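You operate a simulated robot arm through the tools that you are given. There is no shell and no other tool. Be economical: measure what you need, move in short steps, check, and stop when the job is done.

Carry out the task below with a simulated two-armed robot. There is one attempt and no reset: what you move stays moved.

## Task
Take the oil bottle marked "DRY" from the grey stand's tray and put it on the silver sprocket. Turn the brake adjuster of the silver bike to click 5. Stack the tyre pack marked "55 mm" from the top of the dark bench on top of the tyre pack labelled "35 mm". Put one of the tubs from the high shelf on top of the flat pack on the top of the long bench. Put one of the hubs from the top of the long bench in the front rack of the silver-rack bike. Fetch the short tube and set it on the top of the upper wooden cabinet. Put the grey carton that says "TUBE 26 in" from the slatted rack of the washer on the grey shelf of the washer and the grey carton marked "TUBE 20 in" on the small shelf beside the green bike. Put the blue brush from the grey shelf of the washer on the top of the steel table. Put the brown parcel on the top of the steel table away on the lower shelf of the dark rack. Take the blue strap roll and leave it on the yellow panel. Put the reflector from the top of the grey crates in the front rack of the black-rack bike. Do these in any order. Set down upright: oil bottle, hub, short tube, grey carton.
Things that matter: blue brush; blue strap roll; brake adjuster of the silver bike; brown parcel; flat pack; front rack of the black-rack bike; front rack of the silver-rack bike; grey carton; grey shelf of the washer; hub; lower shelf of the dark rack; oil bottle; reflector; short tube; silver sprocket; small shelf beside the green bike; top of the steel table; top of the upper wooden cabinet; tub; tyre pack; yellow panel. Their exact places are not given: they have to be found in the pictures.

It is judged by the outcome, as a careful person would: the job done as asked, and still so three seconds after it is handed in. It fails if anything else is knocked over, pushed out of place, dropped, spilled or broken.

## Robot
Two 7-joint arms with two-finger parallel grippers on one trunk, on a base that drives. Base frame: it is fixed to the floor where the robot stands at the start and does not move with it; the origin is under the middle of the robot, x ahead of it, y to its left, z up. Lengths are in mm, angles in degrees, forces in N, time in s.
The left shoulder is at the start at [60, 189, 1253], the right one opposite. With the tool pointing down near the work surface each hand reaches from about 100 to 320 mm from the robot's upright axis, wherever it stands, measured 20 degrees to its own side. Places, roughly: blue brush (10x4x5 cm) [-5100, -10200, 900]; blue strap roll (7x7x3 cm) [700, -7700, 200]; brake adjuster of the silver bike [1000, 500, 1100]; brown parcel [-1250, -9750, 750]; flat pack [-5250, -6500, 1000]; front rack of the black-rack bike [-2100, -3900, 700]; front rack of the silver-rack bike [-1800, -4400, 700]; grey carton [-5250, -9000, 1000]; grey shelf of the washer [-5200, -10100, 900]; hub (6x6x10 cm) [-5400, -6700, 1000]; hub (6x6x7 cm) [-5200, -6700, 900]; lower shelf of the dark rack [2600, -11300, 500]; oil bottle [500, 0, 1000]; reflector (6x2x6 cm) [-3900, -6400, 700]; short tube (5x5x5 cm) [-5200, -7400, 900]; silver sprocket (8x8x3 cm) [-1200, 2000, 900]; small shelf beside the green bike (26x24 cm) [-4320, -11480, 1040]; top of the steel table [-1300, -9400, 800]; top of the upper wooden cabinet [-2900, -5000, 1500]; tub [-5500, -6500, 1750]; tyre pack [2500, 1250, 1000]; yellow panel (20x15x2 cm) [-500, -9700, 900]. Payload 3.43 kg a hand.
The TCP of each hand is the grasp point between the finger pads, 30 mm short of the fingertips. In the tool frame z runs along the fingers and y along their closing line. Largest opening 94 mm; finger width 28, thickness 10; the body of the gripper, 50 by 96 mm, starts 55 mm behind the TCP.
Orientation is told as [roll, pitch, yaw] about the base's x, y, z axes, in that order, counted from this pose: with the fingers straight down and closing along the base's y, the tool's x points along the base's -x, its y along +y and its z along -z.

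## Interface
- The arms move only by the tool move_arm. It takes "left_series", "right_series" or both (then of equal length, played together; a hand with none holds still); each is a list of rows, each a list of 6 numbers: the shift along the base's x, y, z in units of 20 mm (1.0 is 20 mm), then the turn, a rotation vector about the base's x, y, z in units of 8 degrees (1.0 is 8 degrees). In form: [[tx, ty, tz, wx, wy, wz], ...]. A call has 1 to 8 rows; each row shifts and turns the commanded pose from where the row before left it. "left_jaw" and "right_jaw" are, for a hand that has rows, the closure in counts, from 0 (fully open) to 255 (shut), set as the call begins (left out, the last holds). A call with a number of a shift or a turn outside -1 to 1 is refused whole. A row lasts 0.2 s, in which the tool goes at most 50 mm and 8.6 degrees; a call with a longer step from one row to the next is refused whole, and so is a gripper value outside its range. Where a pose cannot be reached the arm comes as near as it can. A force on the tool above 40 N (or 10 N above the force at the start of the call, whichever is more), or a blocked arm, ends the call early, and 0.2 s more pass. Each finger travels about 153 mm/s and halts on what it meets, pressing with about 30 N; the grip force reading is that of the motor and also rises with nothing between the fingers. The clock runs only during rows and for 0.2 s after the last one: add rows that do not move to give the fingers time. The reply holds the time, the measured pose of the TCP, the force on the tool along the base axes, the opening and the grip force, in the units named above and with some noise, with the torque about the TCP (base axes, N m) and any sound that the robot's microphone picked up.
- Cameras (640 x 400 px; columns grow to the right, rows downward): "scene" is now at [13.7, 2.2, 1795.4]; the picture's right is [0.05, -1.00, 0.00], its down [-0.81, -0.04, -0.59] and it looks along [0.59, 0.03, -0.81] (base axes); focal length 276 px, centre (320, 200). "left" rides on the left gripper at [76, -14, -103] in its tool frame; the picture's right is [0.18, 0.98, 0.00], its down [-0.75, 0.14, -0.64] and it looks along [-0.63, 0.12, 0.77] (tool axes); focal length 243 px, centre (320, 200). "right" rides on the right gripper at [76, 14, -103] in its tool frame; the picture's right is [-0.18, 0.98, 0.00], its down [-0.75, -0.14, -0.64] and it looks along [-0.63, -0.12, 0.77] (tool axes); focal length 243 px, centre (320, 200).
- grab_frame(camera): a new picture of that camera. It takes no simulated time.
- lift_body(by): slides the trunk up (or, below 0, down) by that many mm; the arms and the scene camera ride with it, the base frame stays. It gives what a move gives, with no picture.
- roll_base(legs): drives the robot by 1 to 6 legs, each [ahead, left, turn to the left] in mm, mm and degrees, along the robot's own axes; the way and the turn of a leg run together, so that a leg with both is an arc; at most 1500 mm and 180 degrees a leg. The arms and the cameras ride along, it lands a little off, and it stops where it bumps. It gives what a move gives.
- pan_tilt(pan, tilt): turns the head with the scene camera to pan (to the left, within 86 degrees either way) and tilt (down, from -29 to 69), counted from straight ahead of the robot. It gives what a move gives.
- measure_at(camera, pixels): for up to 12 pixels [column, row] of the newest picture of that camera ("zoom" is the newest enlarged one), the place [x, y, z] in the base frame of the surface seen there, good to about 2 mm. It takes no simulated time.
- inspect(camera, box): a new picture of the part [left, top, right, bottom] of that camera's present view, enlarged. It takes no simulated time.
- finish_job(): hands the job in; it is judged then, once.

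Keep the steps short. Do not move on a guess: measure, check each grasp and each placing, and mend mistakes. In all there are 371 turns and 326 pictures (those below and enlarged ones count). Leave the grippers open and the arms clear of the work at the hand-in unless told otherwise, and finish with a single line.

The tools are called after "Request:" as a command line: name --argument value ..., lists and objects as JSON in quotes. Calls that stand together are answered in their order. move_arm: Moves the arms, as the interface text tells. Its arguments: {"type":"object","properties":{"left_series":{"type":"array","items":{"type":"array","items":{"type":"number"}}},"left_jaw":{"type":"number"},"right_series":{"type":"array","items":{"type":"array","items":{"type":"number"}}},"right_jaw":{"type":"number"}},"required":[]} The other tools are called the same way: lift_body (by) slides the trunk up or down; roll_base (legs) drives the base; pan_tilt (pan, tilt) turns the head that bears the scene camera; grab_frame (camera) takes a picture; measure_at (camera, pixels) gives the place of the surface under pixels of a picture; inspect (camera, box) takes an enlarged picture of a part of a camera's view; finish_job () hands the job in.

At the start:

```text
time: 0.0
left_tcp_pos: [394.5, 291.6, 1230.2]
left_orientation: [0.0, 0.0, 0.0]
left_ft_force: [-0.3, 0.2, 0.1]
left_torque: [0.0, 0.0, -0.01]
left_grip_width: 94.1
left_finger_force: 0.1
right_tcp_pos: [349.1, -24.4, 1268.8]
right_orientation: [0.0, 0.0, 0.0]
right_ft_force: [-0.3, 0.7, 0.9]
right_torque: [0.0, 0.02, -0.01]
right_grip_width: 93.7
right_finger_force: 0.0
trunk travel left (down, up): [-925.0, 65.0]
robot x, y, heading: [2.7, 0.3, -0.1]
head pan, tilt: [3.0, 53.9]
```

scene: 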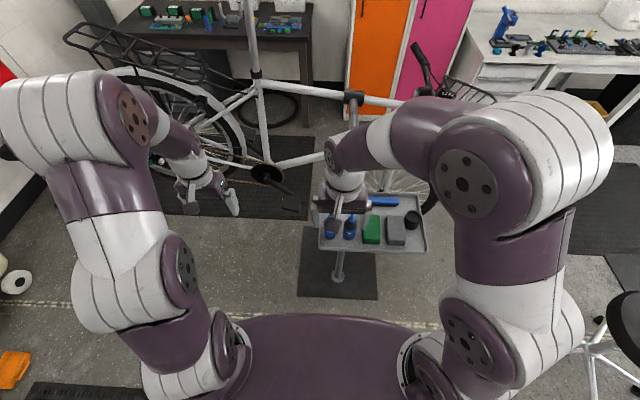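
right: 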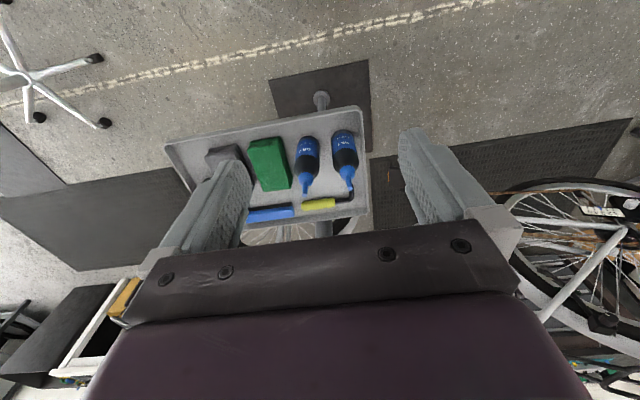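
left: 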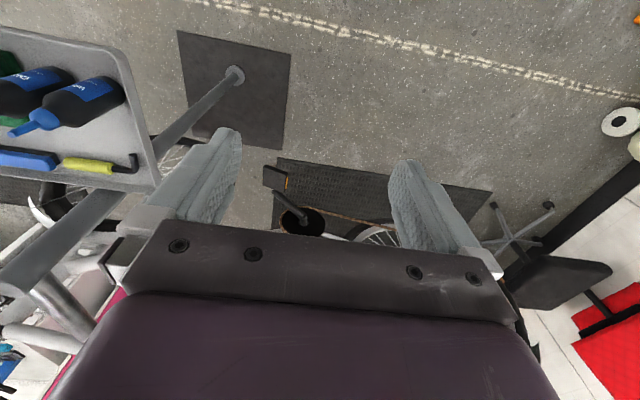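

I see the tray with two oil bottles in the right hand's view at about (307,160) and (345,155). I'll enlarge and measure them.

Request:
inspect --camera "right" --box '[240, 100, 400, 220]'

Request:
inspect --camera "scene" --box '[280, 80, 480, 270]'

Request:
measure_at --camera "right" --pixels '[[307, 145], [307, 168], [305, 190], [343, 142], [346, 165], [349, 186], [325, 150], [270, 155], [320, 205], [365, 150]]'

```text
3.33 times, centred on (320, 160) of right
```

zoom: 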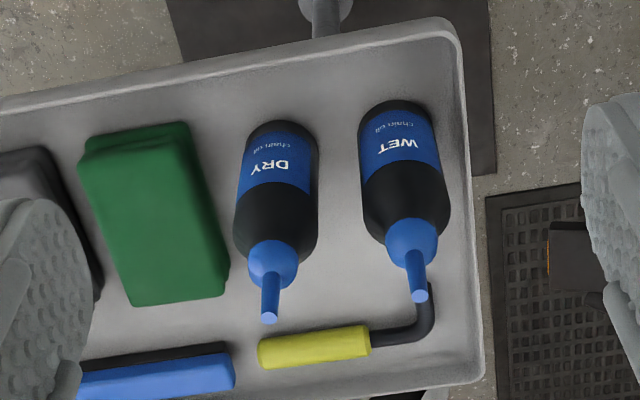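

```text
2.11 times, centred on (380, 175) of scene
```

zoom: 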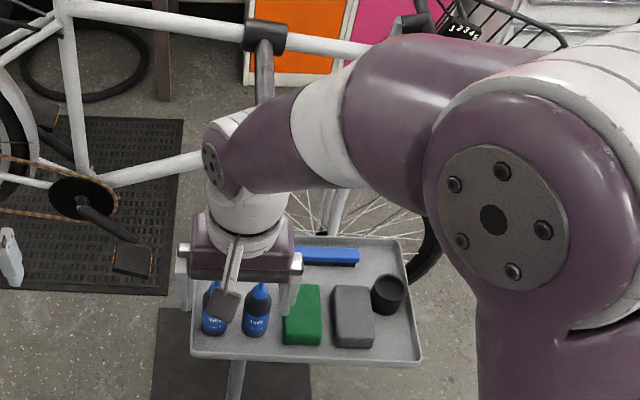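

```text
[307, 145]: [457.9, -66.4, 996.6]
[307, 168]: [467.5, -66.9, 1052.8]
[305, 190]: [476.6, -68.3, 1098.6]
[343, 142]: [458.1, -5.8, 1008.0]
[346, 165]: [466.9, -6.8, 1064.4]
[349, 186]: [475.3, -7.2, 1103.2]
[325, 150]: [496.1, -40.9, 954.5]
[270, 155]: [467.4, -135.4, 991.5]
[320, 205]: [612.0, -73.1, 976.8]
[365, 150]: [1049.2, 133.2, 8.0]
```

The DRY bottle is at about (480,-67). I'll look ahead with the head tilted higher to find the brake adjuster and survey.

Request:
pan_tilt --pan 20 --tilt 30

Request:
grab_frame --camera "scene"

Request:
measure_at --camera "right" --pixels '[[306, 193], [303, 170], [305, 178], [295, 160], [318, 160], [307, 136], [275, 180], [285, 180], [355, 195], [320, 110], [305, 186]]'

```text
time: 0.9
left_tcp_pos: [395.1, 292.4, 1229.5]
left_orientation: [0.0, 0.0, 0.1]
left_ft_force: [0.2, -0.5, 0.4]
left_torque: [0.04, 0.04, -0.04]
left_grip_width: 94.1
left_finger_force: 0.0
right_tcp_pos: [348.6, -23.1, 1269.2]
right_orientation: [0.0, 0.0, 0.0]
right_ft_force: [-0.5, 0.4, 0.5]
right_torque: [0.0, 0.04, 0.02]
right_grip_width: 93.8
right_finger_force: 0.0
trunk travel left (down, up): [-925.0, 65.0]
robot x, y, heading: [2.8, -4.6, -0.0]
head pan, tilt: [20.0, 30.0]
```

```text
320 pictures are left
```

scene: 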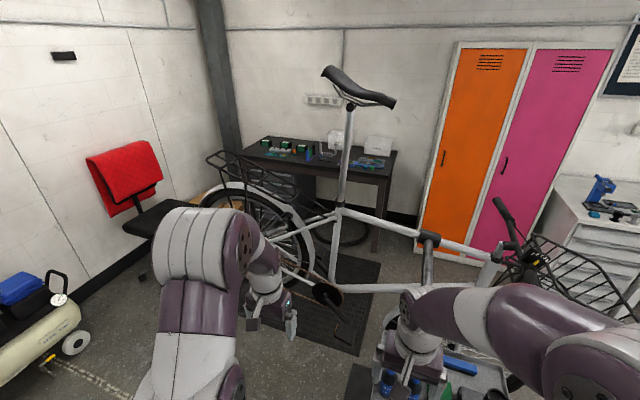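

```text
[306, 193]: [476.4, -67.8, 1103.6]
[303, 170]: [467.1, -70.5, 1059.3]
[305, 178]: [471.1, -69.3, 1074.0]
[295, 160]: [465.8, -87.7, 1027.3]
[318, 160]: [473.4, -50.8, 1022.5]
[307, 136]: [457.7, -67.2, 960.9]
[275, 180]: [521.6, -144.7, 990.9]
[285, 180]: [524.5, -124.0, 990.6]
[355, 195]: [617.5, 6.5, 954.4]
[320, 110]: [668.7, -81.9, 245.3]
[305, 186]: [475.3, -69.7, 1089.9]
```

I see the silver bike with its handlebar at the right. I'll enlarge around the frame clamp and handlebar to find the brake adjuster.

Request:
inspect --camera "scene" --box '[460, 190, 580, 280]'

Request:
measure_at --camera "zoom" --pixels '[[200, 160], [200, 80], [420, 270], [430, 320], [170, 290], [360, 310], [380, 240]]'

Request:
inspect --camera "scene" --box '[240, 120, 400, 220]'

Request:
measure_at --camera "scene" --pixels '[[428, 240], [428, 260], [342, 180], [340, 210], [330, 215], [288, 213], [300, 250], [325, 295], [270, 145], [370, 165]]'

```text
4.44 times, centred on (520, 235) of scene
```

zoom: 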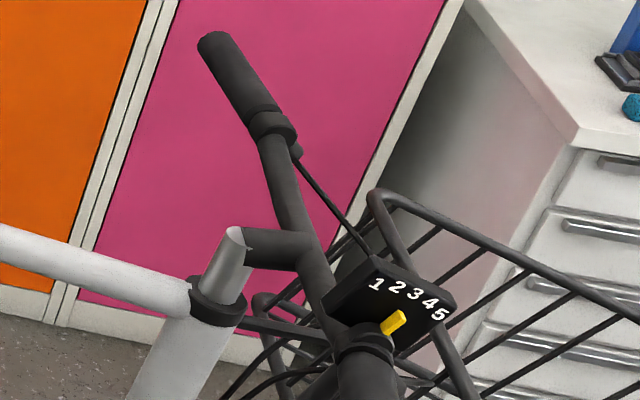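

```text
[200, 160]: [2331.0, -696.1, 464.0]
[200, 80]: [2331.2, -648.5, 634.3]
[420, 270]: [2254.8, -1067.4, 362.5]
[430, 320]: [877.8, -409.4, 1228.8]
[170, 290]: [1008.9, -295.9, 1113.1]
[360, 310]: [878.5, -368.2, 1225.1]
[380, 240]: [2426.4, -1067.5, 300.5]
```

```text
4.00 times, centred on (320, 170) of scene
```

zoom: 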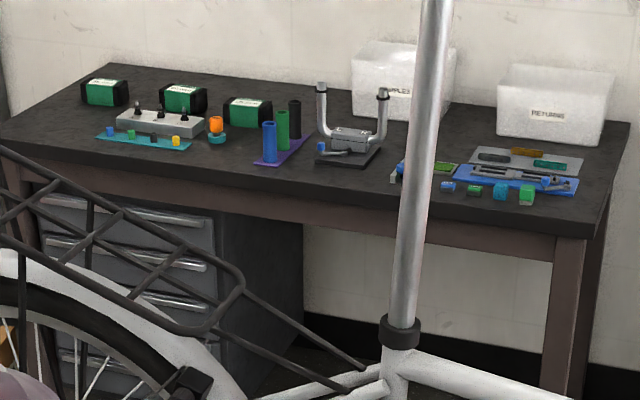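

```text
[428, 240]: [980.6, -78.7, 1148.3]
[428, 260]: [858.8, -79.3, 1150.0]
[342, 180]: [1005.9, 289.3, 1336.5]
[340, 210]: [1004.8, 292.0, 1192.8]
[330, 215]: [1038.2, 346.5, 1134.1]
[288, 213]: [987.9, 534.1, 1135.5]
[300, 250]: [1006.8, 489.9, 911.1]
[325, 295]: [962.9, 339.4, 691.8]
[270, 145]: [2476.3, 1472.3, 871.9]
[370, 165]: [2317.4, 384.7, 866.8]
```

Two candidates: a numbered lever on the handlebar (878,-400,1227) and something black near (287,216) at (988,534,1135), which fits the given place. I'll look closer at the latter.

Request:
inspect --camera "scene" --box '[250, 190, 330, 240]'

Request:
inspect --camera "scene" --box '[520, 240, 570, 275]'

```text
8.00 times, centred on (290, 215) of scene
```

zoom: 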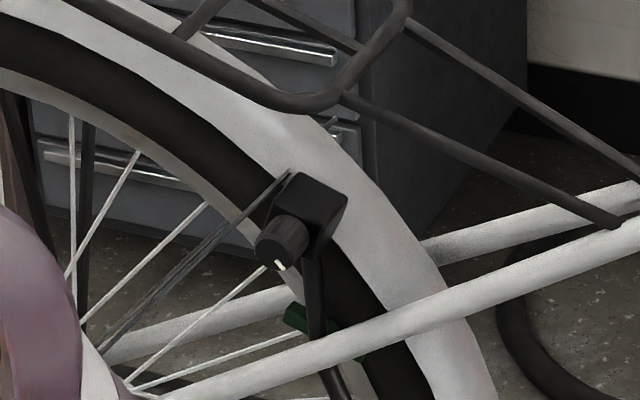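

```text
11.43 times, centred on (545, 258) of scene
```

zoom: 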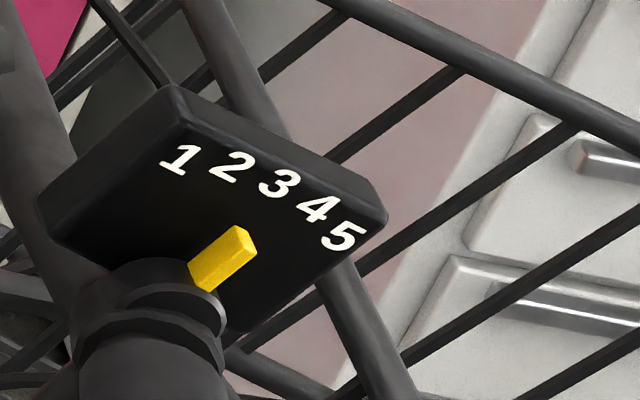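

The knob with a white mark sits on a black box by the rear wheel: that is the adjuster. I'll measure it in the zoom.

Request:
inspect --camera "scene" --box '[270, 205, 302, 225]'

Request:
measure_at --camera "zoom" --pixels '[[320, 200], [200, 280], [240, 330], [300, 300], [350, 130], [450, 130], [430, 280], [260, 250], [560, 350], [100, 350]]'

```text
16.00 times, centred on (286, 215) of scene
```

zoom: 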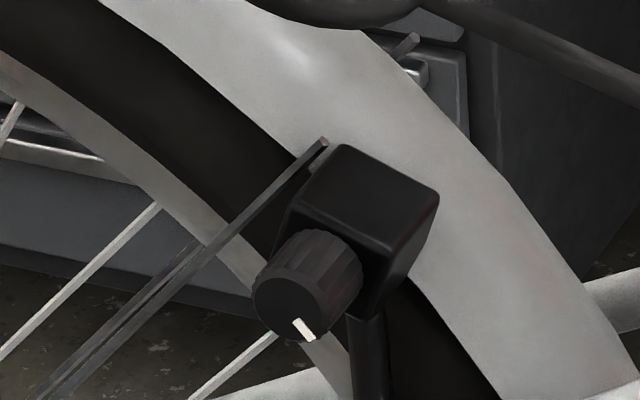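

```text
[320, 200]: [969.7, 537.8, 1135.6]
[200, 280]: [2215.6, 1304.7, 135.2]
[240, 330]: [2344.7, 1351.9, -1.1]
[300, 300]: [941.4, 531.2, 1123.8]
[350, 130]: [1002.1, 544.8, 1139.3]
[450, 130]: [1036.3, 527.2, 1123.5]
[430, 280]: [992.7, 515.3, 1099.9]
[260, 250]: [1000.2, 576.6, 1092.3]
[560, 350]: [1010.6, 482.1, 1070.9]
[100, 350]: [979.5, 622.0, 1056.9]
```

The knob face is at about (941, 531, 1120), about 24 mm wide, axis along x. I'll pitch the left hand to point forward, and at the same time yaw the right hand 90° (for the bottle grip along x).

Request:
move_arm --left_series '[[0, 0, 0, 0, -1, 0], [0, 0, 0, 0, -1, 0], [0, 0, 0, 0, -1, 0], [0, 0, 0, 0, -1, 0], [0, 0, 0, 0, -1, 0], [0, 0, 0, 0, -1, 0], [0, 0, 0, 0, -1, 0], [0, 0, 0, 0, -1, 0]]' --right_series '[[0, 0, 0, 0, 0, 1], [0, 0, 0, 0, 0, 1], [0, 0, 0, 0, 0, 1], [0, 0, 0, 0, 0, 1], [0, 0, 0, 0, 0, 1], [0, 0, 0, 0, 0, 1], [0, 0, 0, 0, 0, 1], [0, 0, 0, 0, 0, 1]]'

Request:
move_arm --left_series '[[0, 0, 0, 0, -1, 0], [0, 0, 0, 0, -1, 0], [0, 0, 0, 0, -1, 0], [0, 0, 0, 0, -0.25, 0]]' --right_series '[[0, 0, 0, 0, 0, 1], [0, 0, 0, 0, 0, 1], [0, 0, 0, 0, 0, 1], [0, 0, 0, 0, 0, 0.25]]'

Request:
roll_base --legs '[[0, 330, 0], [250, 0, 0]]'

Request:
grab_frame --camera "left"

Request:
grab_frame --camera "scene"

```text
time: 2.7
left_tcp_pos: [393.2, 287.9, 1227.8]
left_orientation: [-1.6, -60.3, 0.2]
left_ft_force: [0.6, 0.4, 0.6]
left_torque: [-0.01, 0.0, 0.02]
left_grip_width: 94.1
left_finger_force: 0.0
left hand out of reach, approached as far as the arm can: row 5
right_tcp_pos: [348.5, -24.0, 1268.8]
right_orientation: [0.0, -0.1, 64.2]
right_ft_force: [0.1, -0.2, 0.2]
right_torque: [0.03, 0.01, -0.03]
right_grip_width: 93.9
right_finger_force: 0.1
trunk travel left (down, up): [-925.0, 65.0]
robot x, y, heading: [2.1, -0.8, -0.2]
head pan, tilt: [20.0, 30.0]
```

```text
time: 3.7
left_tcp_pos: [537.0, 301.0, 1284.4]
left_orientation: [-3.1, -85.8, 1.8]
left_ft_force: [0.3, -0.6, 0.7]
left_torque: [0.0, 0.02, -0.01]
left_grip_width: 94.1
left_finger_force: 0.0
left hand out of reach, approached as far as the arm can: row 1, 2, 3, 4
right_tcp_pos: [347.4, -24.7, 1268.2]
right_orientation: [0.1, -0.1, 90.2]
right_ft_force: [0.3, 0.6, 0.6]
right_torque: [-0.01, -0.03, 0.01]
right_grip_width: 94.0
right_finger_force: 0.1
trunk travel left (down, up): [-925.0, 65.0]
robot x, y, heading: [-2.9, 1.6, -0.2]
head pan, tilt: [20.0, 30.0]
```

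```text
time: 7.3
left_tcp_pos: [785.6, 639.7, 1285.9]
left_orientation: [-3.1, -85.8, 1.4]
left_ft_force: [0.5, -0.3, -0.2]
left_torque: [0.01, -0.02, -0.01]
left_grip_width: 94.0
left_finger_force: 0.0
right_tcp_pos: [595.9, 313.4, 1268.8]
right_orientation: [-0.2, 0.0, 89.8]
right_ft_force: [-0.2, 0.1, 0.8]
right_torque: [0.01, 0.01, 0.01]
right_grip_width: 93.8
right_finger_force: 0.0
trunk travel left (down, up): [-925.0, 65.0]
robot x, y, heading: [248.2, 338.0, -0.1]
head pan, tilt: [20.0, 30.0]
```

```text
314 pictures are left
```

left: 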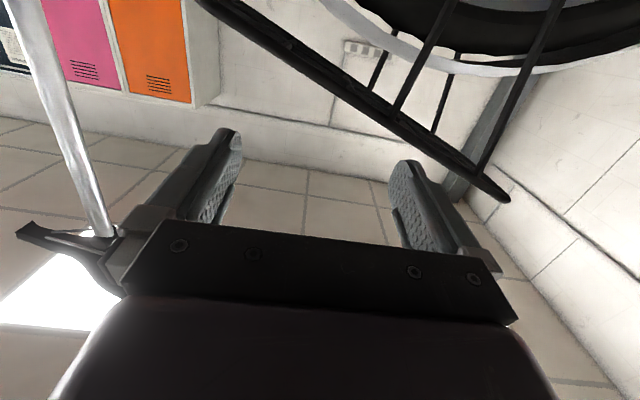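

```text
313 pictures are left
```

scene: 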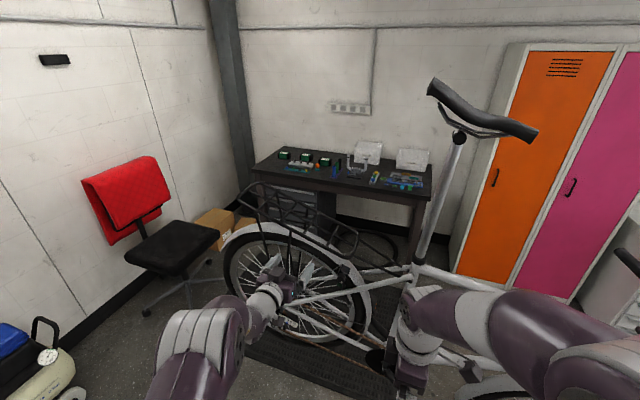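

The left hand now points forward at (786,640,1286). I'll bring it right and down with the arm to line up with the knob, staying short in x.

Request:
move_arm --left_series '[[0, -0.67, -1, 0, -0.07, 0], [0, -0.67, -1, 0, -0.07, 0], [0, -0.67, -1, 0, -0.07, 0], [0, -0.67, -1, 0, -0.07, 0], [0, -0.67, -1, 0, -0.07, 0], [0, -0.67, -1, 0, -0.07, 0], [0, -0.67, -1, 0, -0.07, 0], [0, -0.67, -1, 0, -0.07, 0]]' --left_jaw 100

Request:
pan_tilt --pan 20 --tilt 35

Request:
inspect --camera "scene" --box '[200, 150, 400, 275]'

```text
time: 9.1
left_tcp_pos: [882.2, 593.6, 1193.3]
left_orientation: [-110.7, -89.8, 108.7]
left_ft_force: [-0.2, -0.1, 0.0]
left_torque: [0.0, 0.0, 0.03]
left_grip_width: 57.1
left_finger_force: 0.1
left hand out of reach, approached as far as the arm can: row 1, 2, 3, 4, 5, 6, 7, 8
right_tcp_pos: [598.9, 313.6, 1267.7]
right_orientation: [0.0, 0.0, 89.8]
right_ft_force: [0.6, -0.8, 0.7]
right_torque: [0.02, -0.01, 0.02]
right_grip_width: 93.8
right_finger_force: 0.1
trunk travel left (down, up): [-925.0, 65.0]
robot x, y, heading: [250.2, 338.1, -0.3]
head pan, tilt: [20.0, 30.0]
```

```text
time: 9.8
left_tcp_pos: [880.8, 592.3, 1193.7]
left_orientation: [-123.4, -89.9, 121.3]
left_ft_force: [0.8, -1.0, 0.5]
left_torque: [0.0, 0.03, 0.02]
left_grip_width: 57.2
left_finger_force: 0.0
right_tcp_pos: [598.2, 314.1, 1269.1]
right_orientation: [0.1, 0.1, 89.8]
right_ft_force: [-0.2, 0.6, 0.0]
right_torque: [-0.03, 0.01, -0.01]
right_grip_width: 93.9
right_finger_force: 0.1
trunk travel left (down, up): [-925.0, 65.0]
robot x, y, heading: [246.5, 341.5, -0.2]
head pan, tilt: [20.0, 35.0]
```

```text
3.20 times, centred on (300, 212) of scene
```

zoom: 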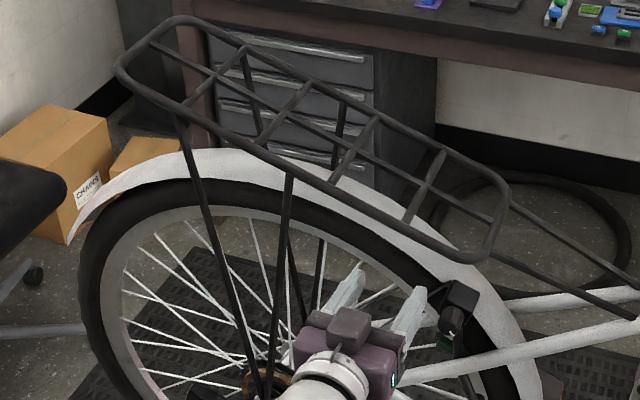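

The arm drifts outward because close-in horizontal poses are out of reach. I'll back the base 100 mm, then command the hand to the right height and side.

Request:
roll_base --legs '[[-100, 0, 0]]'

Request:
move_arm --left_series '[[0.6, -0.75, -0.9, 0, 0, 0], [0.6, -0.75, -0.9, 0, 0, 0], [0.6, -0.75, -0.9, 0, 0, 0], [0.6, -0.75, -0.9, 0, 0, 0]]'

```text
time: 10.9
left_tcp_pos: [785.0, 591.3, 1194.1]
left_orientation: [-73.9, -90.0, 71.9]
left_ft_force: [0.3, -0.1, -0.5]
left_torque: [0.01, 0.05, -0.01]
left_grip_width: 57.3
left_finger_force: 0.2
right_tcp_pos: [501.9, 313.5, 1266.4]
right_orientation: [0.1, 0.1, 89.7]
right_ft_force: [0.6, -0.6, 0.1]
right_torque: [0.0, 0.01, -0.02]
right_grip_width: 93.9
right_finger_force: 0.0
trunk travel left (down, up): [-925.0, 65.0]
robot x, y, heading: [152.1, 340.6, -0.3]
head pan, tilt: [20.0, 35.0]
```

```text
time: 11.9
left_tcp_pos: [812.2, 584.0, 1144.1]
left_orientation: [-32.6, -89.8, 29.8]
left_ft_force: [0.6, 0.5, 0.1]
left_torque: [-0.01, 0.0, -0.03]
left_grip_width: 57.3
left_finger_force: 0.0
left hand out of reach, approached as far as the arm can: row 1, 2, 3, 4
right_tcp_pos: [502.3, 313.8, 1267.3]
right_orientation: [0.1, 0.0, 89.8]
right_ft_force: [-0.6, -0.6, -0.1]
right_torque: [-0.01, -0.02, 0.02]
right_grip_width: 93.7
right_finger_force: 0.1
trunk travel left (down, up): [-925.0, 65.0]
robot x, y, heading: [151.6, 336.1, -0.2]
head pan, tilt: [20.0, 35.0]
```

Orientation is right (pointing straight ahead); the rest I'll do with lift and base. First I check the right elbow's clearance to the tray with the head panned right.

Request:
pan_tilt --pan -25 --tilt 45

Request:
grab_frame --camera "scene"

Request:
measure_at --camera "scene" --pixels '[[450, 120], [400, 150], [500, 200], [520, 300], [380, 250], [470, 240], [560, 150]]'

```text
time: 13.0
left_tcp_pos: [810.7, 583.6, 1145.5]
left_orientation: [-64.6, -89.9, 61.8]
left_ft_force: [-0.5, 0.3, 0.1]
left_torque: [0.01, 0.03, 0.01]
left_grip_width: 57.3
left_finger_force: 0.0
right_tcp_pos: [500.9, 314.6, 1267.7]
right_orientation: [0.0, -0.1, 89.7]
right_ft_force: [0.1, 0.0, 0.3]
right_torque: [-0.01, -0.01, 0.0]
right_grip_width: 93.9
right_finger_force: 0.0
trunk travel left (down, up): [-925.0, 65.0]
robot x, y, heading: [148.9, 337.1, -0.2]
head pan, tilt: [-25.0, 45.0]
```

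```text
311 pictures are left
```

scene: 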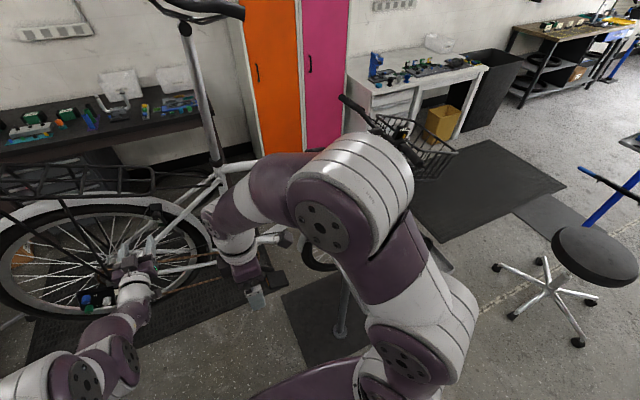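

```text
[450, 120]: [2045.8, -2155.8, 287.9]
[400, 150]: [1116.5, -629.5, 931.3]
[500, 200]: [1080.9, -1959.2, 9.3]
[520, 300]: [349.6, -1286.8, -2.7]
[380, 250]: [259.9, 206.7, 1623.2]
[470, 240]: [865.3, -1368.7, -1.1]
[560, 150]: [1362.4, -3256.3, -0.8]
```

The right arm's elbow is well above the tray, so it is clear. Now lower 25 mm, shift right 53 and ahead 70, then look.

Request:
lift_body --by -25

Request:
roll_base --legs '[[0, -53, 0], [70, 0, 0]]'

Request:
pan_tilt --pan 20 --tilt 40

Request:
grab_frame --camera "scene"

Request:
grab_frame --camera "left"

```text
time: 13.8
left_tcp_pos: [809.4, 584.2, 1119.6]
left_orientation: [-72.1, -89.9, 69.3]
left_ft_force: [-0.1, 0.1, -1.0]
left_torque: [0.04, 0.0, -0.01]
left_grip_width: 57.5
left_finger_force: 0.0
right_tcp_pos: [500.3, 313.9, 1243.3]
right_orientation: [-0.1, 0.0, 89.9]
right_ft_force: [0.2, 0.3, -0.3]
right_torque: [0.0, 0.03, -0.02]
right_grip_width: 94.0
right_finger_force: 0.1
trunk travel left (down, up): [-900.0, 90.0]
robot x, y, heading: [151.9, 340.0, -0.2]
head pan, tilt: [-25.0, 45.0]
```

```text
time: 15.3
left_tcp_pos: [875.5, 533.9, 1121.3]
left_orientation: [-134.4, -89.8, 131.6]
left_ft_force: [-1.3, 0.1, -0.3]
left_torque: [0.03, 0.03, 0.0]
left_grip_width: 57.0
left_finger_force: 0.1
right_tcp_pos: [563.8, 263.3, 1245.9]
right_orientation: [-0.2, 0.0, 89.7]
right_ft_force: [-0.6, -0.7, 0.5]
right_torque: [-0.06, -0.05, 0.0]
right_grip_width: 94.2
right_finger_force: 0.2
trunk travel left (down, up): [-900.0, 90.0]
robot x, y, heading: [219.0, 288.2, -0.3]
head pan, tilt: [-25.0, 45.0]
```

```text
time: 16.4
left_tcp_pos: [877.4, 531.8, 1121.6]
left_orientation: [-99.3, -89.9, 96.6]
left_ft_force: [0.1, -0.8, -0.2]
left_torque: [0.01, 0.03, 0.0]
left_grip_width: 56.9
left_finger_force: 0.0
right_tcp_pos: [567.1, 262.7, 1243.2]
right_orientation: [0.0, 0.0, 89.8]
right_ft_force: [-0.1, -0.4, -0.1]
right_torque: [-0.01, -0.02, -0.03]
right_grip_width: 93.7
right_finger_force: 0.0
trunk travel left (down, up): [-900.0, 90.0]
robot x, y, heading: [216.7, 290.5, -0.5]
head pan, tilt: [20.0, 40.0]
```

```text
310 pictures are left
```

scene: 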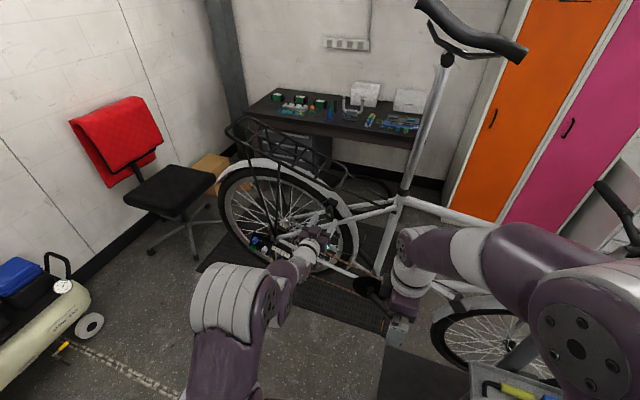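

```text
309 pictures are left
```

left: 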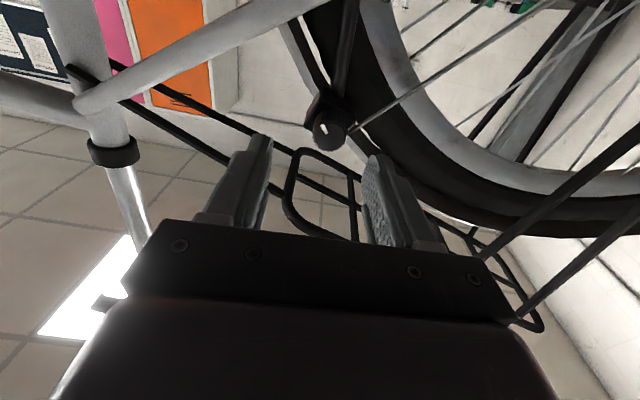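

The knob is seen at (328,132) in the left camera, between the fingers' line. I measure it.

Request:
inspect --camera "left" --box '[280, 80, 380, 160]'

Request:
measure_at --camera "left" --pixels '[[328, 133], [320, 133], [337, 133], [328, 142], [328, 122], [326, 112]]'

```text
5.00 times, centred on (330, 120) of left
```

zoom: 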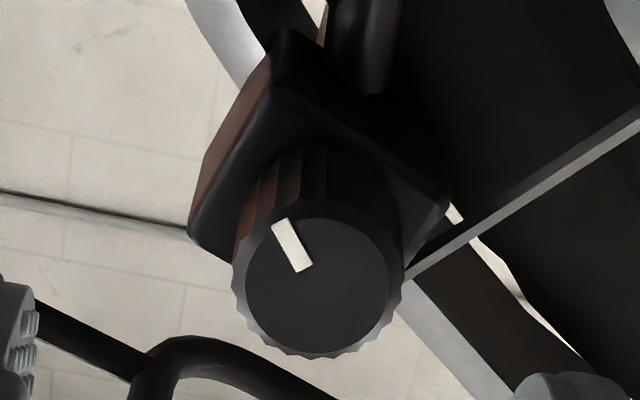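

```text
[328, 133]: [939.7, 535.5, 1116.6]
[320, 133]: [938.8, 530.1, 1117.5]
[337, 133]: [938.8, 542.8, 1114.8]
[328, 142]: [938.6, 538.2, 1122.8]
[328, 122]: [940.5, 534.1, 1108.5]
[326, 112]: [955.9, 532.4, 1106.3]
```

Knob centre is about (y 537, z 1119), face x 939. I drive ahead 53 and left 5.

Request:
roll_base --legs '[[52, 6, 0]]'

Request:
grab_frame --camera "left"

```text
time: 17.3
left_tcp_pos: [925.0, 536.7, 1124.2]
left_orientation: [-173.4, -89.7, 170.3]
left_ft_force: [-0.5, -0.2, 0.6]
left_torque: [0.03, -0.01, 0.0]
left_grip_width: 57.1
left_finger_force: 0.2
right_tcp_pos: [613.1, 267.3, 1246.0]
right_orientation: [-0.2, 0.0, 89.6]
right_ft_force: [-0.8, -1.0, 0.9]
right_torque: [-0.01, -0.02, -0.01]
right_grip_width: 94.1
right_finger_force: 0.1
trunk travel left (down, up): [-900.0, 90.0]
robot x, y, heading: [270.5, 296.5, -0.3]
head pan, tilt: [20.0, 40.0]
```

```text
307 pictures are left
```

left: 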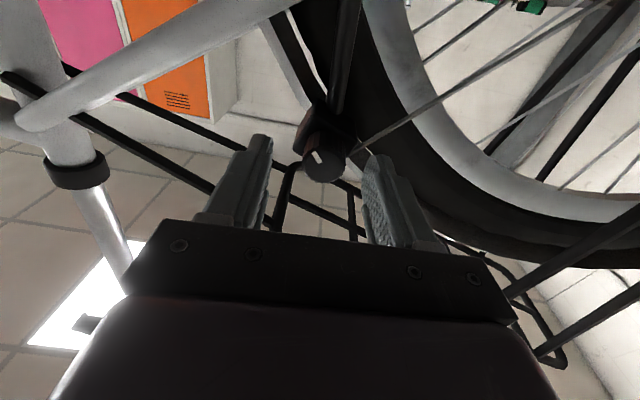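

The fingers straddle the knob. Lower 4 mm, then close.

Request:
lift_body --by -4

Request:
move_arm --left_series '[[0, 0, 0, 0, 0, 0], [0, 0, 0, 0, 0, 0]]' --left_jaw 255

Request:
grab_frame --camera "left"

```text
time: 17.9
left_tcp_pos: [927.4, 536.3, 1117.9]
left_orientation: [-157.4, -89.8, 154.5]
left_ft_force: [-0.7, 1.2, 0.4]
left_torque: [0.0, 0.05, -0.03]
left_grip_width: 57.2
left_finger_force: 0.0
right_tcp_pos: [615.7, 265.7, 1240.6]
right_orientation: [-0.2, 0.0, 89.8]
right_ft_force: [-0.8, -0.4, -1.1]
right_torque: [0.02, -0.05, 0.01]
right_grip_width: 93.9
right_finger_force: 0.1
trunk travel left (down, up): [-896.0, 94.0]
robot x, y, heading: [269.8, 290.1, -0.1]
head pan, tilt: [20.0, 40.0]
```

```text
time: 18.5
left_tcp_pos: [930.9, 537.7, 1116.9]
left_orientation: [-71.3, -89.9, 68.4]
left_ft_force: [-1.2, 2.4, -0.2]
left_torque: [0.02, -0.21, 1.08]
left_grip_width: 25.5
left_finger_force: 45.3
right_tcp_pos: [618.5, 266.4, 1239.5]
right_orientation: [0.0, 0.1, 89.8]
right_ft_force: [0.8, -0.4, -0.4]
right_torque: [0.01, -0.02, -0.01]
right_grip_width: 94.1
right_finger_force: 0.1
trunk travel left (down, up): [-896.0, 94.0]
robot x, y, heading: [272.1, 291.9, -0.2]
head pan, tilt: [20.0, 40.0]
```

```text
306 pictures are left
```

left: 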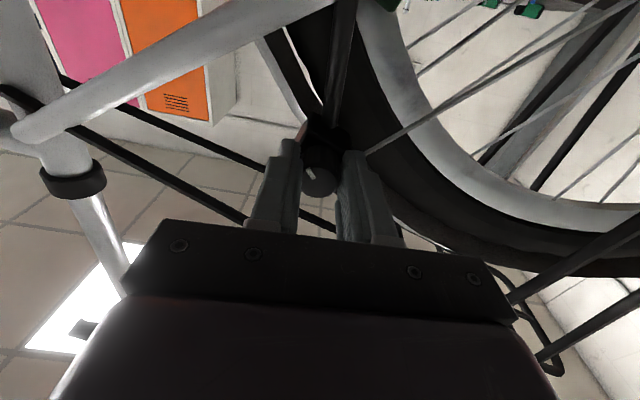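

Gripped (25.5 mm). I turn clockwise (as seen by the robot) a bit and listen for clicks.

Request:
move_arm --left_series '[[0, 0, 0, 1, 0, 0], [0, 0, 0, 1, 0, 0], [0, 0, 0, 1, 0, 0]]'

Request:
pan_tilt --pan -25 --tilt 25

Request:
grab_frame --camera "scene"

Request:
inspect --camera "left" --box '[280, 120, 380, 200]'

```text
time: 18.9
left_tcp_pos: [930.1, 538.8, 1115.7]
left_orientation: [79.0, -83.5, -84.1]
left_ft_force: [-1.8, -8.5, 2.9]
left_torque: [0.0, 0.71, 1.19]
left_grip_width: 26.4
left_finger_force: 45.1
left hand out of reach, approached as far as the arm can: row 1, 2
right_tcp_pos: [618.1, 265.7, 1240.0]
right_orientation: [0.0, -0.1, 89.6]
right_ft_force: [-0.3, -0.2, 0.4]
right_torque: [-0.01, 0.01, -0.01]
right_grip_width: 94.0
right_finger_force: 0.0
trunk travel left (down, up): [-896.0, 94.0]
robot x, y, heading: [270.3, 293.6, -0.5]
head pan, tilt: [20.0, 40.0]
stopped in row 2 (left hand): the force on the tool passed its limit at 61 N (the readings are from after the stop); the commanded pose is now the measured one
```

```text
time: 20.0
left_tcp_pos: [929.9, 538.5, 1116.2]
left_orientation: [79.0, -83.5, -83.9]
left_ft_force: [-3.9, -9.8, -1.0]
left_torque: [0.02, -0.53, 0.6]
left_grip_width: 26.4
left_finger_force: 44.9
right_tcp_pos: [617.8, 264.0, 1240.4]
right_orientation: [-0.2, 0.0, 89.7]
right_ft_force: [-0.1, 0.4, -0.4]
right_torque: [-0.01, -0.03, 0.01]
right_grip_width: 94.1
right_finger_force: 0.1
trunk travel left (down, up): [-896.0, 94.0]
robot x, y, heading: [273.4, 294.9, -0.6]
head pan, tilt: [-25.0, 25.0]
```

```text
305 pictures are left
```

scene: 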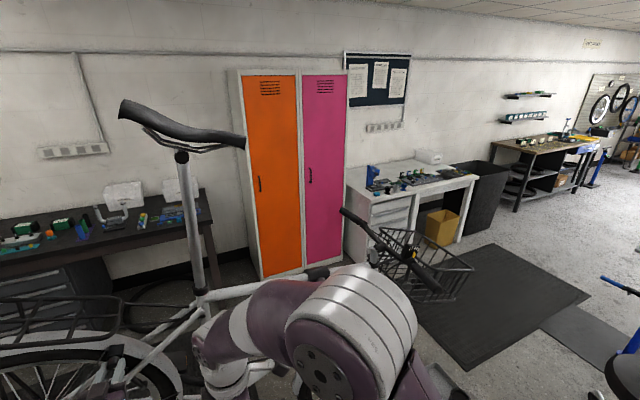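

```text
5.00 times, centred on (330, 160) of left
```

zoom: 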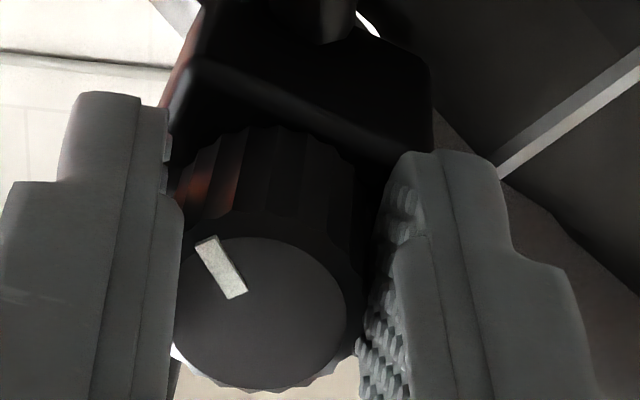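

The arm is at its reach limit here, so it cannot roll well. I release, back off, lower the trunk and raise the hand relative to the shoulder for a better posture.

Request:
move_arm --left_series '[[0, 0, 0, 0, 0, 0], [0, 0, 0, 0, 0, 0]]' --left_jaw 90

Request:
roll_base --legs '[[-150, 0, 0]]'

Request:
lift_body --by -180

Request:
move_arm --left_series '[[0, 0, 1, -0.1, 0, 0.08], [0, 0, 1, -0.1, 0, 0.08], [0, 0, 1, -0.1, 0, 0.08], [0, 0, 1, -0.1, 0, 0.08], [0, 0, 1, -0.1, 0, 0.08], [0, 0, 1, -0.1, 0, 0.08], [0, 0, 1, -0.1, 0, 0.08], [0, 0, 1, -0.1, 0, 0.08]]'

Request:
move_arm --left_series '[[-0.7, -0.1, 0.5, 0, 0, 0], [-0.7, -0.1, 0.5, 0, 0, 0], [-0.7, -0.1, 0.2, 0, 0, 0], [-0.7, -0.1, 0, 0, 0, 0], [-0.7, -0.1, 0, 0, 0, 0], [-0.7, -0.1, 0, 0, 0, 0]]'

```text
time: 20.6
left_tcp_pos: [931.3, 541.1, 1116.9]
left_orientation: [78.9, -83.5, -83.8]
left_ft_force: [0.6, 0.4, 0.4]
left_torque: [0.01, 0.02, -0.02]
left_grip_width: 60.6
left_finger_force: 0.0
right_tcp_pos: [618.8, 265.0, 1240.4]
right_orientation: [-0.1, 0.0, 89.6]
right_ft_force: [-0.1, 0.0, 0.0]
right_torque: [0.02, -0.04, 0.0]
right_grip_width: 94.1
right_finger_force: 0.1
trunk travel left (down, up): [-896.0, 94.0]
robot x, y, heading: [271.6, 293.8, -0.5]
head pan, tilt: [-25.0, 25.0]
```

```text
time: 22.0
left_tcp_pos: [784.2, 541.0, 1116.1]
left_orientation: [77.6, -83.5, -82.7]
left_ft_force: [0.5, -0.7, 0.3]
left_torque: [0.01, -0.02, 0.0]
left_grip_width: 60.4
left_finger_force: 0.0
right_tcp_pos: [472.7, 266.2, 1238.5]
right_orientation: [0.1, -0.1, 89.5]
right_ft_force: [0.1, -0.4, 0.1]
right_torque: [0.01, -0.05, 0.01]
right_grip_width: 94.1
right_finger_force: 0.1
trunk travel left (down, up): [-896.0, 94.0]
robot x, y, heading: [120.2, 294.3, -0.7]
head pan, tilt: [-25.0, 25.0]
```

```text
time: 24.0
left_tcp_pos: [782.9, 541.0, 936.3]
left_orientation: [78.8, -83.6, -83.7]
left_ft_force: [0.1, 0.7, -0.3]
left_torque: [0.01, 0.02, -0.01]
left_grip_width: 60.9
left_finger_force: 0.0
right_tcp_pos: [470.4, 266.6, 1059.5]
right_orientation: [0.0, -0.1, 89.4]
right_ft_force: [0.1, 1.1, -0.3]
right_torque: [0.01, 0.0, 0.01]
right_grip_width: 94.3
right_finger_force: 0.0
trunk travel left (down, up): [-716.0, 274.0]
robot x, y, heading: [121.8, 295.2, -0.2]
head pan, tilt: [-25.0, 25.0]
```

```text
time: 25.8
left_tcp_pos: [781.8, 545.2, 1097.4]
left_orientation: [-9.2, -89.0, 8.8]
left_ft_force: [0.0, -0.3, -0.2]
left_torque: [0.0, -0.02, -0.03]
left_grip_width: 60.8
left_finger_force: 0.0
left hand out of reach, approached as far as the arm can: row 7, 8
right_tcp_pos: [469.9, 267.6, 1059.5]
right_orientation: [0.0, 0.0, 89.5]
right_ft_force: [0.5, 0.5, -0.2]
right_torque: [-0.02, 0.0, -0.02]
right_grip_width: 94.0
right_finger_force: 0.0
trunk travel left (down, up): [-716.0, 274.0]
robot x, y, heading: [118.7, 292.7, -0.6]
head pan, tilt: [-25.0, 25.0]
```

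```text
time: 27.2
left_tcp_pos: [698.7, 545.9, 1123.1]
left_orientation: [-7.4, -89.1, 7.0]
left_ft_force: [1.2, 0.3, 1.7]
left_torque: [-0.03, 0.01, -0.02]
left_grip_width: 60.8
left_finger_force: 0.1
left hand out of reach, approached as far as the arm can: row 3, 5, 6
right_tcp_pos: [469.6, 266.6, 1060.0]
right_orientation: [0.0, 0.0, 89.5]
right_ft_force: [0.1, 0.2, -0.1]
right_torque: [0.0, -0.02, 0.01]
right_grip_width: 94.1
right_finger_force: 0.1
trunk travel left (down, up): [-716.0, 274.0]
robot x, y, heading: [122.1, 295.2, -0.1]
head pan, tilt: [-25.0, 25.0]
```

In free space, I test the roll range in this posture.

Request:
move_arm --left_series '[[0, 0, 0, 1, 0, 0], [0, 0, 0, 1, 0, 0], [0, 0, 0, 1, 0, 0], [0, 0, 0, 1, 0, 0], [0, 0, 0, 1, 0, 0], [0, 0, 0, 1, 0, 0]]'

```text
time: 28.6
left_tcp_pos: [733.0, 650.8, 1243.1]
left_orientation: [88.3, -42.2, -88.5]
left_ft_force: [0.2, -0.1, 0.2]
left_torque: [0.0, -0.01, -0.01]
left_grip_width: 60.7
left_finger_force: 0.0
left hand out of reach, approached as far as the arm can: row 1, 2, 3, 4, 5, 6
right_tcp_pos: [469.8, 266.5, 1058.8]
right_orientation: [-0.1, 0.0, 89.6]
right_ft_force: [0.3, -0.3, 0.8]
right_torque: [-0.02, 0.0, -0.01]
right_grip_width: 93.9
right_finger_force: 0.0
trunk travel left (down, up): [-716.0, 274.0]
robot x, y, heading: [121.8, 294.6, -0.6]
head pan, tilt: [-25.0, 25.0]
```

The arm went to a comfortable place further up-left with full roll. From here I roll back the other way to see the available range.

Request:
move_arm --left_series '[[0, 0, 0, -1, 0, 0], [0, 0, 0, -1, 0, 0], [0, 0, 0, -1, 0, 0], [0, 0, 0, -1, 0, 0], [0, 0, 0, -1, 0, 0], [0, 0, 0, -1, 0, 0], [0, 0, 0, -1, 0, 0], [0, 0, 0, -1, 0, 0]]'

Request:
move_arm --left_series '[[0, 0, 0, -1, 0, 0], [0, 0, 0, -1, 0, 0], [0, 0, 0, -1, 0, 0], [0, 0, 0, -1, 0, 0], [0, 0, 0, -1, 0, 0]]'

```text
time: 30.4
left_tcp_pos: [732.9, 652.0, 1243.9]
left_orientation: [-86.6, -73.7, 86.6]
left_ft_force: [0.3, 0.6, 0.3]
left_torque: [-0.02, 0.0, 0.01]
left_grip_width: 60.8
left_finger_force: 0.2
right_tcp_pos: [469.8, 267.3, 1059.5]
right_orientation: [0.0, 0.1, 89.5]
right_ft_force: [-0.2, -0.6, 0.5]
right_torque: [0.04, 0.01, 0.0]
right_grip_width: 94.5
right_finger_force: 0.0
trunk travel left (down, up): [-716.0, 274.0]
robot x, y, heading: [121.1, 296.0, -0.3]
head pan, tilt: [-25.0, 25.0]
```

```text
time: 31.6
left_tcp_pos: [732.6, 650.3, 1243.2]
left_orientation: [-89.2, -33.7, 88.8]
left_ft_force: [-0.1, -0.2, 0.9]
left_torque: [0.01, 0.02, -0.02]
left_grip_width: 60.6
left_finger_force: 0.1
right_tcp_pos: [469.9, 267.6, 1059.6]
right_orientation: [0.1, 0.0, 89.5]
right_ft_force: [-0.1, 0.3, 0.0]
right_torque: [0.02, 0.01, -0.02]
right_grip_width: 94.2
right_finger_force: 0.1
trunk travel left (down, up): [-716.0, 274.0]
robot x, y, heading: [122.9, 294.1, -0.5]
head pan, tilt: [-25.0, 25.0]
```

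In this posture the roll range is full. Before driving near the tray stand, I look down at my base and the stand to see clearances.

Request:
pan_tilt --pan -30 --tilt 69

Request:
grab_frame --camera "scene"

Request:
measure_at --camera "scene" --pixels '[[320, 300], [250, 300], [200, 280], [400, 280], [320, 260], [320, 240], [330, 200], [420, 150], [440, 100], [350, 120]]'

```text
time: 32.7
left_tcp_pos: [732.2, 650.3, 1244.3]
left_orientation: [-89.4, -33.9, 88.8]
left_ft_force: [0.3, -0.3, 0.1]
left_torque: [0.0, 0.03, 0.0]
left_grip_width: 60.8
left_finger_force: 0.0
right_tcp_pos: [470.5, 267.4, 1060.2]
right_orientation: [0.1, 0.0, 89.4]
right_ft_force: [0.1, -0.3, -0.7]
right_torque: [-0.01, -0.03, 0.02]
right_grip_width: 93.7
right_finger_force: 0.0
trunk travel left (down, up): [-716.0, 274.0]
robot x, y, heading: [119.1, 292.5, -0.5]
head pan, tilt: [-30.0, 68.8]
```

```text
303 pictures are left
```

scene: 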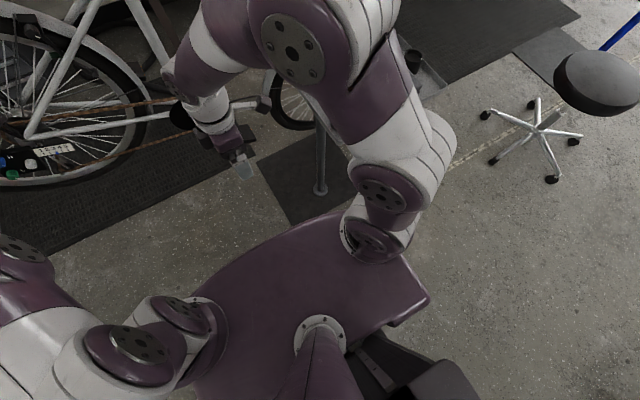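

```text
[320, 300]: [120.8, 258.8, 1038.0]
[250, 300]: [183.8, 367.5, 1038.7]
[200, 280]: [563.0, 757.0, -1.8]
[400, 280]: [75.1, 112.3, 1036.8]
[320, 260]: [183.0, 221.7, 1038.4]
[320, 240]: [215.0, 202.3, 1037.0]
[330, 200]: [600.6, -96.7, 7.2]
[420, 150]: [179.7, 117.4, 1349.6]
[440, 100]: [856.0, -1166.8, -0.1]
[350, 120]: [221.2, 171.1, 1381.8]
```

The torso sits at tray height, so I'd rather stand further left and turned 20° to the right, with the hand yawed back. I shift left and turn, then un-roll and yaw the hand to face +x again.

Request:
roll_base --legs '[[0, 170, 0], [0, 0, -20]]'

Request:
move_arm --left_series '[[0, 0, 0, 1, 0, 0], [0, 0, 0, 1, 0, 0], [0, 0, 0, 1, 0, 0], [0, 0, 0, 1, 0, 0], [0, 0, 0, 1, 0, 0], [0, 0, 0, 1, 0, 0], [0, 0, 0, 1, 0, 0]]'

Request:
move_arm --left_series '[[0, 0, 0, 0, 0, 0.9], [0, 0, 0, 0, 0, 0.9], [0, 0, 0, 0, 0, 0.7]]'

```text
time: 35.2
left_tcp_pos: [819.6, 589.6, 1243.8]
left_orientation: [-89.3, -33.8, 68.9]
left_ft_force: [1.0, -0.9, -0.5]
left_torque: [0.01, 0.0, -0.01]
left_grip_width: 60.7
left_finger_force: 0.0
right_tcp_pos: [440.8, 317.2, 1059.6]
right_orientation: [0.0, 0.0, 69.6]
right_ft_force: [-0.5, -0.8, -0.3]
right_torque: [0.0, -0.03, -0.01]
right_grip_width: 93.7
right_finger_force: 0.1
trunk travel left (down, up): [-716.0, 274.0]
robot x, y, heading: [123.3, 462.7, -20.5]
head pan, tilt: [-30.0, 68.8]
```

```text
time: 36.8
left_tcp_pos: [819.1, 587.2, 1244.1]
left_orientation: [-5.3, -72.5, -5.8]
left_ft_force: [-0.5, -0.5, -0.8]
left_torque: [0.02, 0.03, -0.04]
left_grip_width: 60.7
left_finger_force: 0.0
right_tcp_pos: [441.0, 318.5, 1058.9]
right_orientation: [-0.1, 0.0, 69.6]
right_ft_force: [0.0, 0.5, -0.4]
right_torque: [0.02, -0.01, 0.0]
right_grip_width: 93.9
right_finger_force: 0.0
trunk travel left (down, up): [-716.0, 274.0]
robot x, y, heading: [122.3, 462.0, -20.4]
head pan, tilt: [-30.0, 68.8]
```

```text
time: 37.6
left_tcp_pos: [819.8, 588.9, 1242.7]
left_orientation: [-5.5, -72.5, 14.4]
left_ft_force: [0.6, -0.1, 0.6]
left_torque: [-0.02, 0.0, -0.01]
left_grip_width: 60.8
left_finger_force: 0.1
right_tcp_pos: [441.7, 318.3, 1059.3]
right_orientation: [0.0, 0.0, 69.5]
right_ft_force: [0.4, -0.7, 0.1]
right_torque: [0.02, 0.01, 0.01]
right_grip_width: 93.9
right_finger_force: 0.1
trunk travel left (down, up): [-716.0, 274.0]
robot x, y, heading: [121.0, 461.9, -20.2]
head pan, tilt: [-30.0, 68.8]
```

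Correct the small misalignment: pitch up 17° and yaw −9°.

Request:
move_arm --left_series '[[0, 0, 0, 0.07, -0.73, -0.36], [0, 0, 0, 0.07, -0.73, -0.36], [0, 0, 0, 0.07, -0.73, -0.36]]'

Request:
roll_base --legs '[[20, 40, 0]]'

Request:
lift_body --by -124

```text
time: 38.4
left_tcp_pos: [819.9, 588.8, 1243.2]
left_orientation: [-98.5, -88.4, 98.4]
left_ft_force: [-0.1, 0.3, 0.5]
left_torque: [-0.01, 0.0, 0.03]
left_grip_width: 60.8
left_finger_force: 0.0
right_tcp_pos: [441.6, 317.5, 1060.2]
right_orientation: [0.0, 0.1, 69.6]
right_ft_force: [0.1, -0.3, -0.1]
right_torque: [-0.01, 0.0, -0.03]
right_grip_width: 94.0
right_finger_force: 0.0
trunk travel left (down, up): [-716.0, 274.0]
robot x, y, heading: [125.0, 466.1, -20.3]
head pan, tilt: [-30.0, 68.8]
```

```text
time: 39.3
left_tcp_pos: [850.7, 617.1, 1244.7]
left_orientation: [-100.9, -88.6, 100.8]
left_ft_force: [-0.5, -0.1, 0.1]
left_torque: [-0.02, -0.01, 0.04]
left_grip_width: 60.7
left_finger_force: 0.1
right_tcp_pos: [473.1, 347.0, 1059.4]
right_orientation: [-0.1, -0.1, 69.6]
right_ft_force: [0.3, -0.4, 0.1]
right_torque: [0.0, -0.01, 0.0]
right_grip_width: 94.3
right_finger_force: 0.1
trunk travel left (down, up): [-716.0, 274.0]
robot x, y, heading: [153.5, 493.4, -20.3]
head pan, tilt: [-30.0, 68.8]
```

```text
time: 40.9
left_tcp_pos: [850.0, 619.3, 1120.4]
left_orientation: [-98.6, -88.6, 98.6]
left_ft_force: [-0.1, 0.2, 0.1]
left_torque: [0.0, -0.01, 0.0]
left_grip_width: 60.7
left_finger_force: 0.2
right_tcp_pos: [473.6, 349.0, 935.1]
right_orientation: [-0.1, 0.0, 69.5]
right_ft_force: [-0.3, 0.1, 0.8]
right_torque: [0.02, -0.01, -0.01]
right_grip_width: 94.1
right_finger_force: 0.0
trunk travel left (down, up): [-592.0, 398.0]
robot x, y, heading: [154.5, 497.5, -20.7]
head pan, tilt: [-30.0, 68.8]
```

Now shift the base so the hand moves −82 mm in y, then look.

Request:
roll_base --legs '[[28.7, -76.8, 0]]'

Request:
inspect --camera "left" --box '[220, 60, 420, 185]'

Request:
measure_at --camera "zoom" --pixels '[[320, 200], [345, 220], [300, 220], [345, 200], [360, 240]]'

```text
time: 41.9
left_tcp_pos: [851.3, 534.0, 1119.1]
left_orientation: [-98.8, -88.6, 98.5]
left_ft_force: [0.3, -0.2, -0.6]
left_torque: [-0.03, 0.03, 0.04]
left_grip_width: 60.8
left_finger_force: 0.1
right_tcp_pos: [474.5, 265.2, 935.5]
right_orientation: [0.1, -0.1, 69.5]
right_ft_force: [0.2, -0.2, -0.2]
right_torque: [0.01, 0.0, 0.02]
right_grip_width: 93.9
right_finger_force: 0.1
trunk travel left (down, up): [-592.0, 398.0]
robot x, y, heading: [155.1, 415.2, -20.5]
head pan, tilt: [-30.0, 68.8]
```

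```text
3.20 times, centred on (320, 122) of left
```

zoom: 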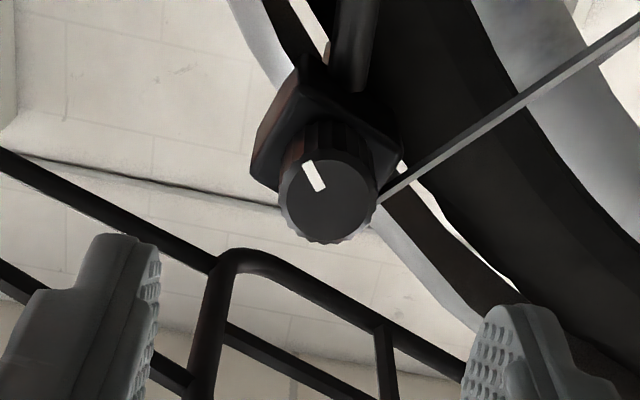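

```text
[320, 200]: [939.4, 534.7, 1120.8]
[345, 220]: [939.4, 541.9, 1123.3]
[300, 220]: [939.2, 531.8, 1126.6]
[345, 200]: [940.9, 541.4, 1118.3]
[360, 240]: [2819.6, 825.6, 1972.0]
```

Knob centre y ≈ 537, z ≈ 1119.5. Move the base so the hand goes +78 x, +3 y, then close.

Request:
roll_base --legs '[[72, 30, 0]]'

Request:
grab_frame --camera "left"

```text
time: 43.0
left_tcp_pos: [930.6, 539.5, 1118.6]
left_orientation: [-94.9, -88.6, 94.8]
left_ft_force: [0.0, -0.7, -0.7]
left_torque: [-0.01, -0.03, 0.02]
left_grip_width: 60.6
left_finger_force: 0.2
right_tcp_pos: [554.4, 269.5, 934.5]
right_orientation: [0.0, 0.0, 69.6]
right_ft_force: [0.2, 0.1, 0.7]
right_torque: [0.02, 0.01, -0.02]
right_grip_width: 93.9
right_finger_force: 0.0
trunk travel left (down, up): [-592.0, 398.0]
robot x, y, heading: [231.9, 413.5, -20.4]
head pan, tilt: [-30.0, 68.8]
```

```text
301 pictures are left
```

left: 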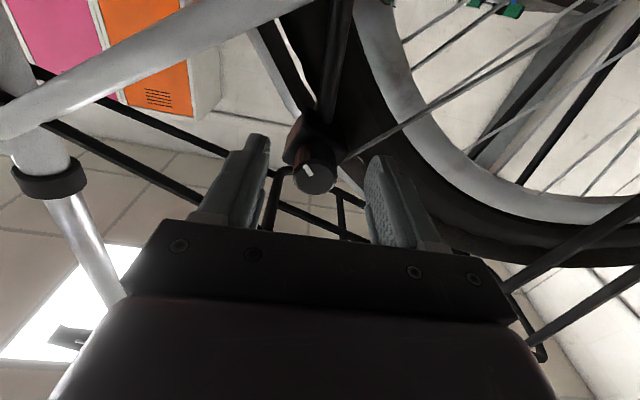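

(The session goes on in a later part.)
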